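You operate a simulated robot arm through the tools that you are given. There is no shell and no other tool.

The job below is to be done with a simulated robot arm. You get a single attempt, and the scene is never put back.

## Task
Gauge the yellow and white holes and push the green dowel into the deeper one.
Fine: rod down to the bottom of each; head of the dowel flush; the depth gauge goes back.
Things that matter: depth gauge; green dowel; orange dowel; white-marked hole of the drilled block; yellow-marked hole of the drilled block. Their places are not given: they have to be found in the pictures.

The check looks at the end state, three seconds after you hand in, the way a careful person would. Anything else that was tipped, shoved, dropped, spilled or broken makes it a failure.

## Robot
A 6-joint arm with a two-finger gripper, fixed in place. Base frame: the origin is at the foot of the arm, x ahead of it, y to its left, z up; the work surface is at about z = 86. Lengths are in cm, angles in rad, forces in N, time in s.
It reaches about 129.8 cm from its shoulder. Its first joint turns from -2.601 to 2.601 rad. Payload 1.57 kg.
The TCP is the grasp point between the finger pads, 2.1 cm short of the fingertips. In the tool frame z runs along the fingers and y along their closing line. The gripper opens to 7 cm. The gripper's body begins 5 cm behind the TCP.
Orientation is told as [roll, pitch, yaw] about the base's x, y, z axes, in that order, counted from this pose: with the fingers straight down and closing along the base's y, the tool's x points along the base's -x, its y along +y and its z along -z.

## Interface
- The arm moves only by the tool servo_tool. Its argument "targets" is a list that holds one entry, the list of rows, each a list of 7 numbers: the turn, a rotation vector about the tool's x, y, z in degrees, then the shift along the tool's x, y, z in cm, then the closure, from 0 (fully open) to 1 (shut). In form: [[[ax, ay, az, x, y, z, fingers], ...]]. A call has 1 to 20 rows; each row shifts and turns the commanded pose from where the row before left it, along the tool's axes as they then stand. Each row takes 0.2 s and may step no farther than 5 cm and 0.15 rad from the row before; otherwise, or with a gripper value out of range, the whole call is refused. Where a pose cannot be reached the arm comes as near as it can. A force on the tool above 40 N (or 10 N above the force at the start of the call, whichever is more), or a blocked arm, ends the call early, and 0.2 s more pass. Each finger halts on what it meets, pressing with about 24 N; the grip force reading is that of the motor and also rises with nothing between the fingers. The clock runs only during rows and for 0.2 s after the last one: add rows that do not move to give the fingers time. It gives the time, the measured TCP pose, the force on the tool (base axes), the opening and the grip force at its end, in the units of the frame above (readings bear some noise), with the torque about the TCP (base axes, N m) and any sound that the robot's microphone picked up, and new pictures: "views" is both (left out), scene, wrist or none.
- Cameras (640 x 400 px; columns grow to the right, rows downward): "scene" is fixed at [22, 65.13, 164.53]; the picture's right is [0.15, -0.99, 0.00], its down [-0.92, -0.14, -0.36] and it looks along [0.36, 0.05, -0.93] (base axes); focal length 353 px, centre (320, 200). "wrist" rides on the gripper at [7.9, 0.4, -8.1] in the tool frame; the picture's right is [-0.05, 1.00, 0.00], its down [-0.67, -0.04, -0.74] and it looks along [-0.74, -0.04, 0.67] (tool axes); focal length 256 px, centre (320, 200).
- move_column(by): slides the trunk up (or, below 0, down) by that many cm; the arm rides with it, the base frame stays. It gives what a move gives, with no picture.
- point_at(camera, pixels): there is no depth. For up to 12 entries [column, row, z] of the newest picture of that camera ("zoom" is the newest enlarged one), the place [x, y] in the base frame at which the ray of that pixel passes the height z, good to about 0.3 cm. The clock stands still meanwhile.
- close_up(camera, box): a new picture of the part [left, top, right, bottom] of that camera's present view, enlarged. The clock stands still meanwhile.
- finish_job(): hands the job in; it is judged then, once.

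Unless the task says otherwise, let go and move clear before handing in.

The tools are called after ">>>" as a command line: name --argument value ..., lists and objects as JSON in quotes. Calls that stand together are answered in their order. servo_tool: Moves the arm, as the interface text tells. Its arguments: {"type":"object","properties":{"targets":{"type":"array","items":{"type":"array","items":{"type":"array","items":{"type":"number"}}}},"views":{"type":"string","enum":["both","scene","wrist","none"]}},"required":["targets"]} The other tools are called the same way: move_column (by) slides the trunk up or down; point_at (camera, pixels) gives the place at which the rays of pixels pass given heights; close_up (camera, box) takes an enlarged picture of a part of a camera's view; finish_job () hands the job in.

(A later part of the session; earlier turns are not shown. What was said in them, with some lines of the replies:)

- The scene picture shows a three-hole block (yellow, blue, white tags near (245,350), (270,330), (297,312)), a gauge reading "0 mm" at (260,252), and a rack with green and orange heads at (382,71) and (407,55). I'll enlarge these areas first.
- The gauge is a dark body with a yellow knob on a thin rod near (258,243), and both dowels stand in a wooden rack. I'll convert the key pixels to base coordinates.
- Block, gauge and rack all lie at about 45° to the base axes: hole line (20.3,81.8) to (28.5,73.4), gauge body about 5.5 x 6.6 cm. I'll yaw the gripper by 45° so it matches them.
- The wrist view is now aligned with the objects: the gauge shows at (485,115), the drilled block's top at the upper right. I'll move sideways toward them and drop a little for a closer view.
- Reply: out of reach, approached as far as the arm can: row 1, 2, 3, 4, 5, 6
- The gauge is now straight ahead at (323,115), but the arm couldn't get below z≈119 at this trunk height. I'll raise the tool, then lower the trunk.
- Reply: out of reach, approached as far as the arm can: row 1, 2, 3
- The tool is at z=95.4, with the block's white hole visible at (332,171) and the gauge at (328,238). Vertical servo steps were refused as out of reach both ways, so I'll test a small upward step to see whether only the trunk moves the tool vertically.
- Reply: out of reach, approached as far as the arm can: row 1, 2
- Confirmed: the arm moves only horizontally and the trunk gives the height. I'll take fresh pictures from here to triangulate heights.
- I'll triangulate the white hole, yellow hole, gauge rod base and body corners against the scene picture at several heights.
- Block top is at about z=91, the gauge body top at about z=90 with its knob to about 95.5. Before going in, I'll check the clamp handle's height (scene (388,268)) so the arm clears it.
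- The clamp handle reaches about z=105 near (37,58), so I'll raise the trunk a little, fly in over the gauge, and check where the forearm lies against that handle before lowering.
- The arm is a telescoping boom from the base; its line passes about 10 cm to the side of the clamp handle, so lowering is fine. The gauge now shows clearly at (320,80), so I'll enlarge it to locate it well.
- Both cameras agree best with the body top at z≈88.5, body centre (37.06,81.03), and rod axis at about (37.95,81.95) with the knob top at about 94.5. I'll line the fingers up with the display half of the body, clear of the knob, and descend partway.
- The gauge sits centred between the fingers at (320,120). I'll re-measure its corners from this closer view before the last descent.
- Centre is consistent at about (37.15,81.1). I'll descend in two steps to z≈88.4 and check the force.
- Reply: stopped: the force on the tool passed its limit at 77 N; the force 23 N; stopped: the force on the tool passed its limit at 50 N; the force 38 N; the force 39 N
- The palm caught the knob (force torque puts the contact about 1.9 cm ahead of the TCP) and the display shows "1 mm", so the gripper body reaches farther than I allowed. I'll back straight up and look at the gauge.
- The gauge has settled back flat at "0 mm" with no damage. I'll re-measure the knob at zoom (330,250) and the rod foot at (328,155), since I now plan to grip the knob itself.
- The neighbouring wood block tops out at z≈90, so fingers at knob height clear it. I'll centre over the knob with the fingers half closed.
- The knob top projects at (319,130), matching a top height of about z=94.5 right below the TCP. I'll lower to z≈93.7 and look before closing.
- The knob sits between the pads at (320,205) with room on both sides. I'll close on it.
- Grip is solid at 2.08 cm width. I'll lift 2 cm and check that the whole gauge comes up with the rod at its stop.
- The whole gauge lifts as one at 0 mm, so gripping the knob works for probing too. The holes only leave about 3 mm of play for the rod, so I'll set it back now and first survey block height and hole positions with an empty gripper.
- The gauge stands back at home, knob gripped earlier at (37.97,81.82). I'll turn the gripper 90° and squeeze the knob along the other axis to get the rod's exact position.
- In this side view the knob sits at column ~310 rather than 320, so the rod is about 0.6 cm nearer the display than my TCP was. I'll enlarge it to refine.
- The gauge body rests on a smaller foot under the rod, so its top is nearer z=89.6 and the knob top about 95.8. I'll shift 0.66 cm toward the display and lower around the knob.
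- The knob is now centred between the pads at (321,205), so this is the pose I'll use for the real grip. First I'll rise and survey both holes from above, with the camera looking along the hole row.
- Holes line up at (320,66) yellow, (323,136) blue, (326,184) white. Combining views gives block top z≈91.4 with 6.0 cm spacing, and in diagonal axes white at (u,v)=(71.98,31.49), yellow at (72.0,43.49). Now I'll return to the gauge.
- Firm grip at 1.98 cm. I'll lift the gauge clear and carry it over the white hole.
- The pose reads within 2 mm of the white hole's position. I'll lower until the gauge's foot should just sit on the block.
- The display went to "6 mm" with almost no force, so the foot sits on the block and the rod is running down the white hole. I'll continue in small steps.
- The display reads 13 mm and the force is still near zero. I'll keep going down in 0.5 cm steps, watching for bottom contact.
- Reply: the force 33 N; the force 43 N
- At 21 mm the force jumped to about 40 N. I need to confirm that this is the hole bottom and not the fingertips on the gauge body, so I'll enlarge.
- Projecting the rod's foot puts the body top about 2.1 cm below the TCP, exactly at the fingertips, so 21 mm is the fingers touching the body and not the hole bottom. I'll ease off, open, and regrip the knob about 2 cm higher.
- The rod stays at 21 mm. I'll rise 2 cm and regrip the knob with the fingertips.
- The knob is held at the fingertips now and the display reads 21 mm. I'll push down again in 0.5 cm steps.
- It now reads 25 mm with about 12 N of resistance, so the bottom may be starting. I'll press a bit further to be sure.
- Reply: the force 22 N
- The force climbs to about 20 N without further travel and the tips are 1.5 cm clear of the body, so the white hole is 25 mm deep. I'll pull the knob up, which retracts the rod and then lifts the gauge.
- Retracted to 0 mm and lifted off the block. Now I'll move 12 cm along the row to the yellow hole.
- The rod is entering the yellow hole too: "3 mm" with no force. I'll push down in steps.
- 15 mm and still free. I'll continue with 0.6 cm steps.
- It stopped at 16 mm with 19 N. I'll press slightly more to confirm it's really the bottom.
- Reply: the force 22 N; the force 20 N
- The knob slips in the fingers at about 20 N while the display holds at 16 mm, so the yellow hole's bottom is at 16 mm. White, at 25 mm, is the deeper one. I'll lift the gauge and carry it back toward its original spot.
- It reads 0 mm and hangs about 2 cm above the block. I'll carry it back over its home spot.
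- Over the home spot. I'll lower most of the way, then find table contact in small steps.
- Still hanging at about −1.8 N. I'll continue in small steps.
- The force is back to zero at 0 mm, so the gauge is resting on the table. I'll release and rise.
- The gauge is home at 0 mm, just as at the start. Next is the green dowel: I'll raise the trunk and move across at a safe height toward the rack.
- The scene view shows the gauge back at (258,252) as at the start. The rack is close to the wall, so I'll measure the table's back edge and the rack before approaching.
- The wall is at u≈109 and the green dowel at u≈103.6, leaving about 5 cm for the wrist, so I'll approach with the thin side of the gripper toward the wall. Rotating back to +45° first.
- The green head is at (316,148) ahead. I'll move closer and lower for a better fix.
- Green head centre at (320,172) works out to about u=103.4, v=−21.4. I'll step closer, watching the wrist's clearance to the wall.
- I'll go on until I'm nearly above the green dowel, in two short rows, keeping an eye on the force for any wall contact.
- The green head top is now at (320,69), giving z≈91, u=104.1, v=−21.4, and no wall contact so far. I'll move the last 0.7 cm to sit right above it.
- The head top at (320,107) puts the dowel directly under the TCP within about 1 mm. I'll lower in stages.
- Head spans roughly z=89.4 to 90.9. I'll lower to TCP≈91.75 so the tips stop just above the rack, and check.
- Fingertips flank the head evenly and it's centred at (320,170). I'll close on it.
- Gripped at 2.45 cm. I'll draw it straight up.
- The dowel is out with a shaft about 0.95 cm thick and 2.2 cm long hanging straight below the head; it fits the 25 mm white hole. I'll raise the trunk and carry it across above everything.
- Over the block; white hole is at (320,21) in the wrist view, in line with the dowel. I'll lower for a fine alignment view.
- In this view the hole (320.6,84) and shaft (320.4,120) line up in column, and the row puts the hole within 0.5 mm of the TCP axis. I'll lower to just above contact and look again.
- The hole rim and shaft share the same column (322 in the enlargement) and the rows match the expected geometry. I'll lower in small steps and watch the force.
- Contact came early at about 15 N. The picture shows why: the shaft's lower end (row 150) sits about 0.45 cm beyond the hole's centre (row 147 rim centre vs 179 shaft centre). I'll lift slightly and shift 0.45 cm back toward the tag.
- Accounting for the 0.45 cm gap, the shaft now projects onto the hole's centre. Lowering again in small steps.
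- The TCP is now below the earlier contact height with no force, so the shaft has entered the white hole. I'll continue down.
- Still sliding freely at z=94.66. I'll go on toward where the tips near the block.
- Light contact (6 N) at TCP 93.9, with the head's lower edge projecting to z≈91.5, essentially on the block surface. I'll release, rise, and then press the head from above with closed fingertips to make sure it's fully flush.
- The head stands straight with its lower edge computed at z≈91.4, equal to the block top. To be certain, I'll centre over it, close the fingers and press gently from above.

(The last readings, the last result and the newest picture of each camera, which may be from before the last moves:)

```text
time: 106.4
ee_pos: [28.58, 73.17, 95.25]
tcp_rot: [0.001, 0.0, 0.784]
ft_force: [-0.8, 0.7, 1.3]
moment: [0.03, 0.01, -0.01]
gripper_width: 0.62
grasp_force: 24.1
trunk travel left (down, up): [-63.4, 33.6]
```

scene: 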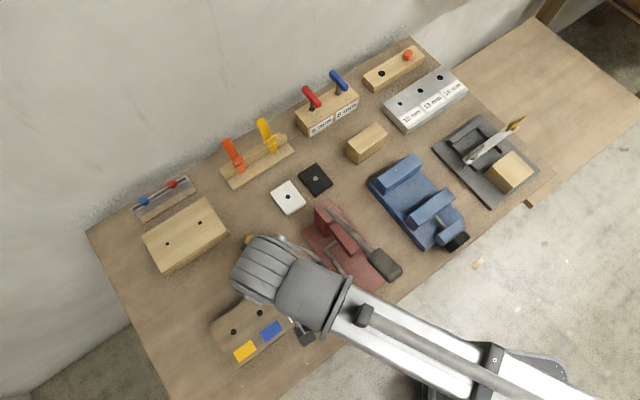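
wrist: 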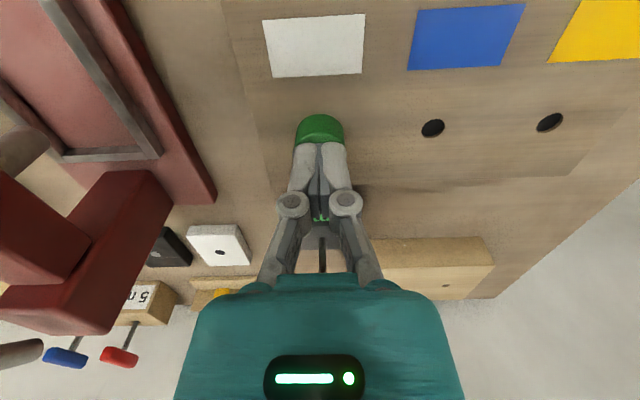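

The tips touch the head top at z≈95.3 with the fingers nudged 0.6 cm apart. I'll press a little further and watch the force.

>>> move_column --by -0.15

>>> servo_tool --targets '[[[0, 0, 0, 0, 0, 0, 1]]]' --views "wrist"

>>> close_up --camera "wrist" --box '[260, 80, 380, 200]'

```text
time: 106.9
ee_pos: [28.54, 73.32, 95.36]
tcp_rot: [0.0, -0.003, 0.786]
ft_force: [1.8, 4.1, 18.9]
moment: [0.06, -0.02, 0.0]
gripper_width: 0.62
grasp_force: 24.0
trunk travel left (down, up): [-63.3, 33.7]
```

```text
time: 107.3
ee_pos: [28.74, 73.04, 95.3]
tcp_rot: [0.0, -0.001, 0.787]
ft_force: [2.0, 5.8, 21.7]
moment: [0.12, -0.06, -0.02]
gripper_width: 0.62
grasp_force: 24.2
trunk travel left (down, up): [-63.3, 33.7]
```

wrist: 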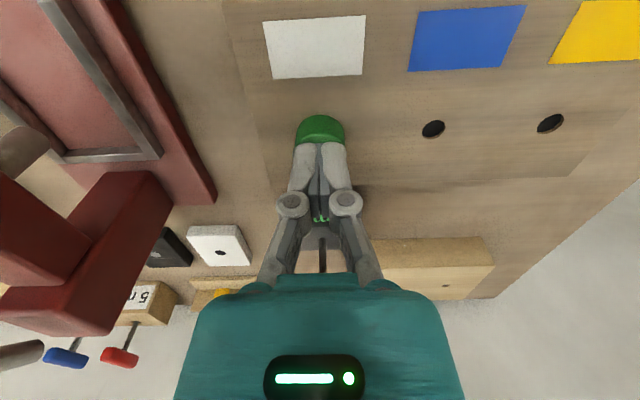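

```text
3.33 times, centred on (320, 140) of wrist
```

zoom: 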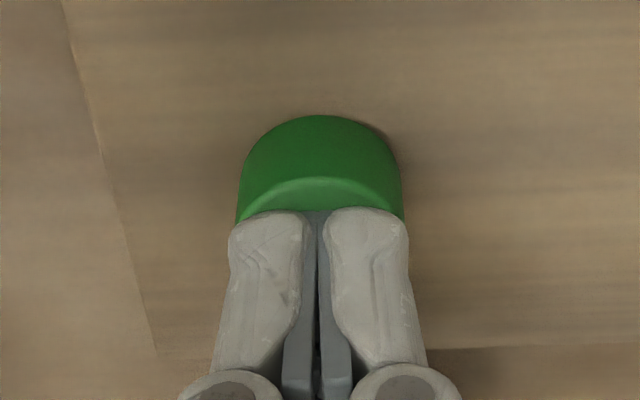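

Pressing at about 22 N gives no further travel. One more small nudge to confirm it's bottomed on the head, then I'll back off.

>>> move_column --by -0.08

>>> move_column --by 6

>>> servo_tool --targets '[[[0, 0, 0, 4, 0, 0, 0.6], [0, 0, 0, 4, 0, 0, 0.4], [0, 0, 0, 0, 0, 0, 0.4]]]' --views "both"

>>> close_up --camera "wrist" --box '[260, 100, 380, 220]'

```text
time: 107.8
ee_pos: [28.61, 73.08, 95.19]
tcp_rot: [0.001, -0.005, 0.785]
ft_force: [3.6, 9.5, 34.1]
moment: [0.2, -0.11, -0.02]
gripper_width: 0.59
grasp_force: 24.0
trunk travel left (down, up): [-63.2, 33.8]
```

```text
time: 108.8
ee_pos: [28.48, 73.32, 101.05]
tcp_rot: [0.0, -0.002, 0.786]
ft_force: [-0.2, -0.1, -0.3]
moment: [-0.02, 0.01, 0.0]
gripper_width: 0.01
grasp_force: 24.3
trunk travel left (down, up): [-69.2, 27.8]
```

```text
time: 109.6
ee_pos: [22.9, 67.4, 101.07]
tcp_rot: [0.0, -0.001, 0.785]
ft_force: [0.1, -0.3, 0.3]
moment: [0.02, 0.01, -0.01]
gripper_width: 4.22
grasp_force: 0.0
trunk travel left (down, up): [-69.2, 27.8]
```

scene: 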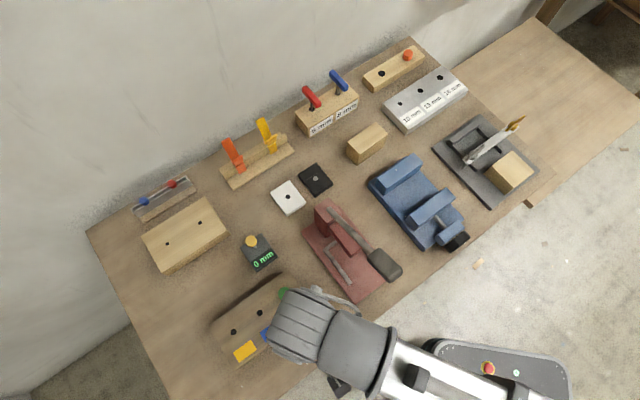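
wrist: 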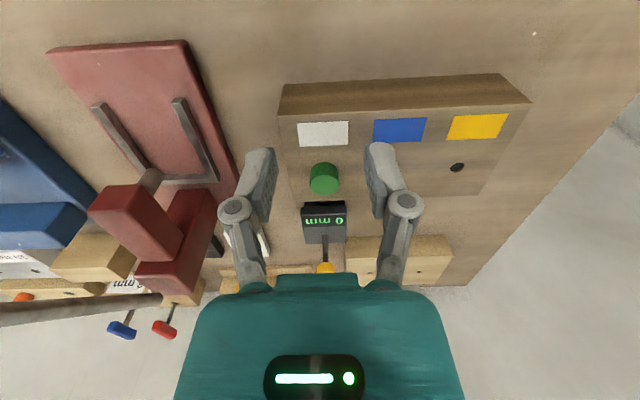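

```text
3.33 times, centred on (320, 160) of wrist
```

zoom: 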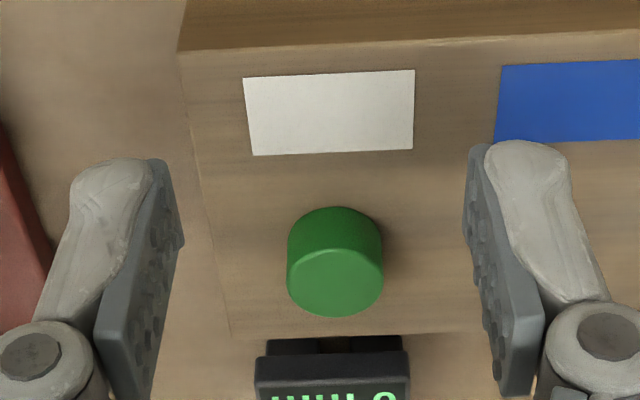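

The green head now sits flat on the block at the white tag, the gauge is at (258,250) reading 0 mm, and the block's tags haven't moved. I'll withdraw the arm fully and take a last look at everything.

>>> move_column --by 14

>>> servo_tool --targets '[[[0, 0, 0, 3, -3.5, 0, 0.2], [0, 0, 0, 3, -3.5, 0, 0.2], [0, 0, 0, 2, -4, 0, 0.2], [0, 0, 0, 0, -4.5, 0, 0.2], [0, 0, 0, 0, -4.5, 0, 0.2], [0, 0, 0, 0, -4.5, 0, 0.2], [0, 0, 0, 0, -4.5, 0, 0.2], [0, 0, 0, 0, 0, 0, 0.2]]]' --views "both"

>>> close_up --camera "scene" --box '[200, 220, 328, 370]'

>>> close_up --camera "scene" --box '[230, 220, 290, 280]'

```text
time: 111.3
ee_pos: [23.01, 67.41, 115.06]
tcp_rot: [0.0, -0.001, 0.785]
ft_force: [0.7, 0.5, -0.1]
moment: [-0.04, 0.01, 0.0]
gripper_width: 4.23
grasp_force: 0.0
trunk travel left (down, up): [-83.2, 13.8]
```

```text
time: 113.1
ee_pos: [37.89, 41.34, 115.04]
tcp_rot: [0.0, -0.002, 0.785]
ft_force: [-0.6, -0.5, -0.9]
moment: [0.02, 0.0, -0.01]
gripper_width: 5.63
grasp_force: 0.2
trunk travel left (down, up): [-83.2, 13.8]
```

scene: 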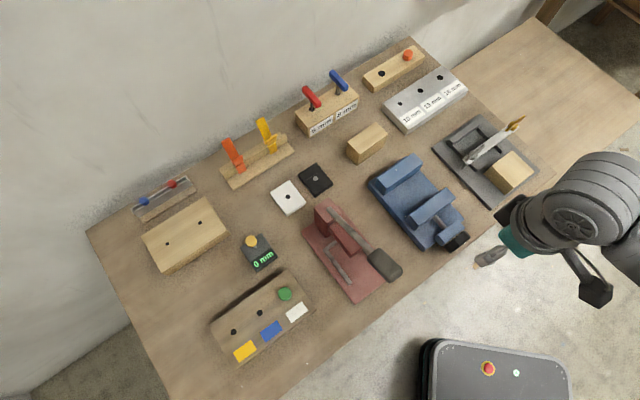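
wrist: 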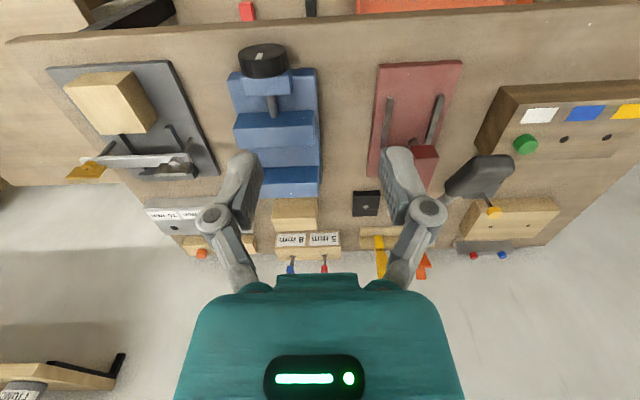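

```text
2.67 times, centred on (264, 295) of scene
```

zoom: 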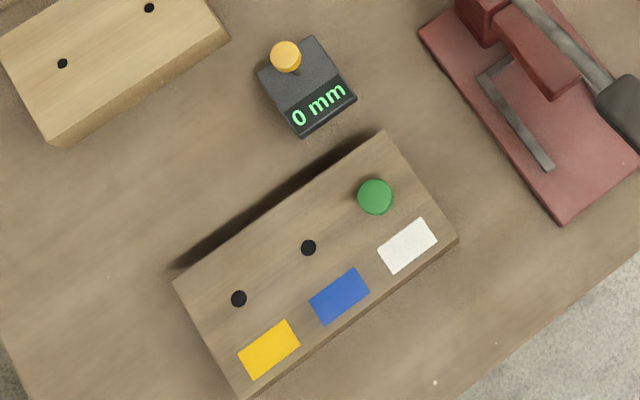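

```text
6.67 times, centred on (260, 250) of scene
```

zoom: 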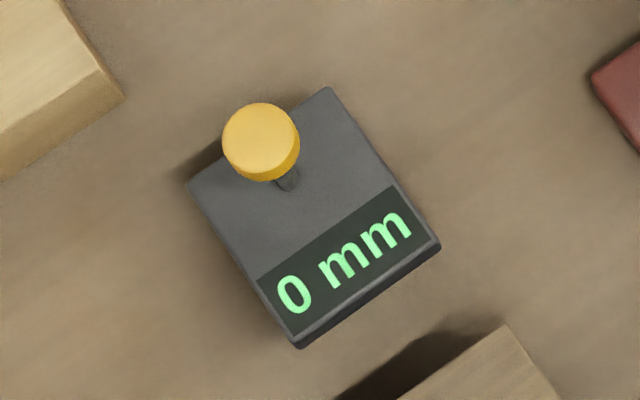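

The final pictures match the start: the gauge is within a pixel of its old place at 0 mm, and the block and other items haven't moved. The green head is seated in the white hole (375,197 in the enlargement), and the orange dowel is still in its rack. White gauged 25 mm and yellow 16 mm, the arm is clear, so I'm handing in.

>>> finish_job

```text
The job is handed in.
```

I gauged both holes: the white one is 25 mm deep and the yellow one 16 mm, so the green dowel went into the white hole. I've handed the job in; no verdict has come back yet.

- **Gauging:** in each hole I pushed the rod down until it met about 20 N and the reading stopped changing. In the white hole, the fingers first met the gauge body at 21 mm, so I regripped the knob higher and then got 25 mm.
- **Dowel:** its head sits straight and flush on the block. I pressed it from above with up to about 34 N, and in the last pictures its underside lines up with the block surface to within about 1 mm.
- **Gauge:** it is back in its original place and reads 0 mm.
- **Other items:** the orange dowel is still in its rack, and nothing else looks moved in the last pictures.

Early on, the gripper's palm pressed on the gauge knob and tilted the gauge slightly. It settled flat at 0 mm, in the same place, when I backed off.
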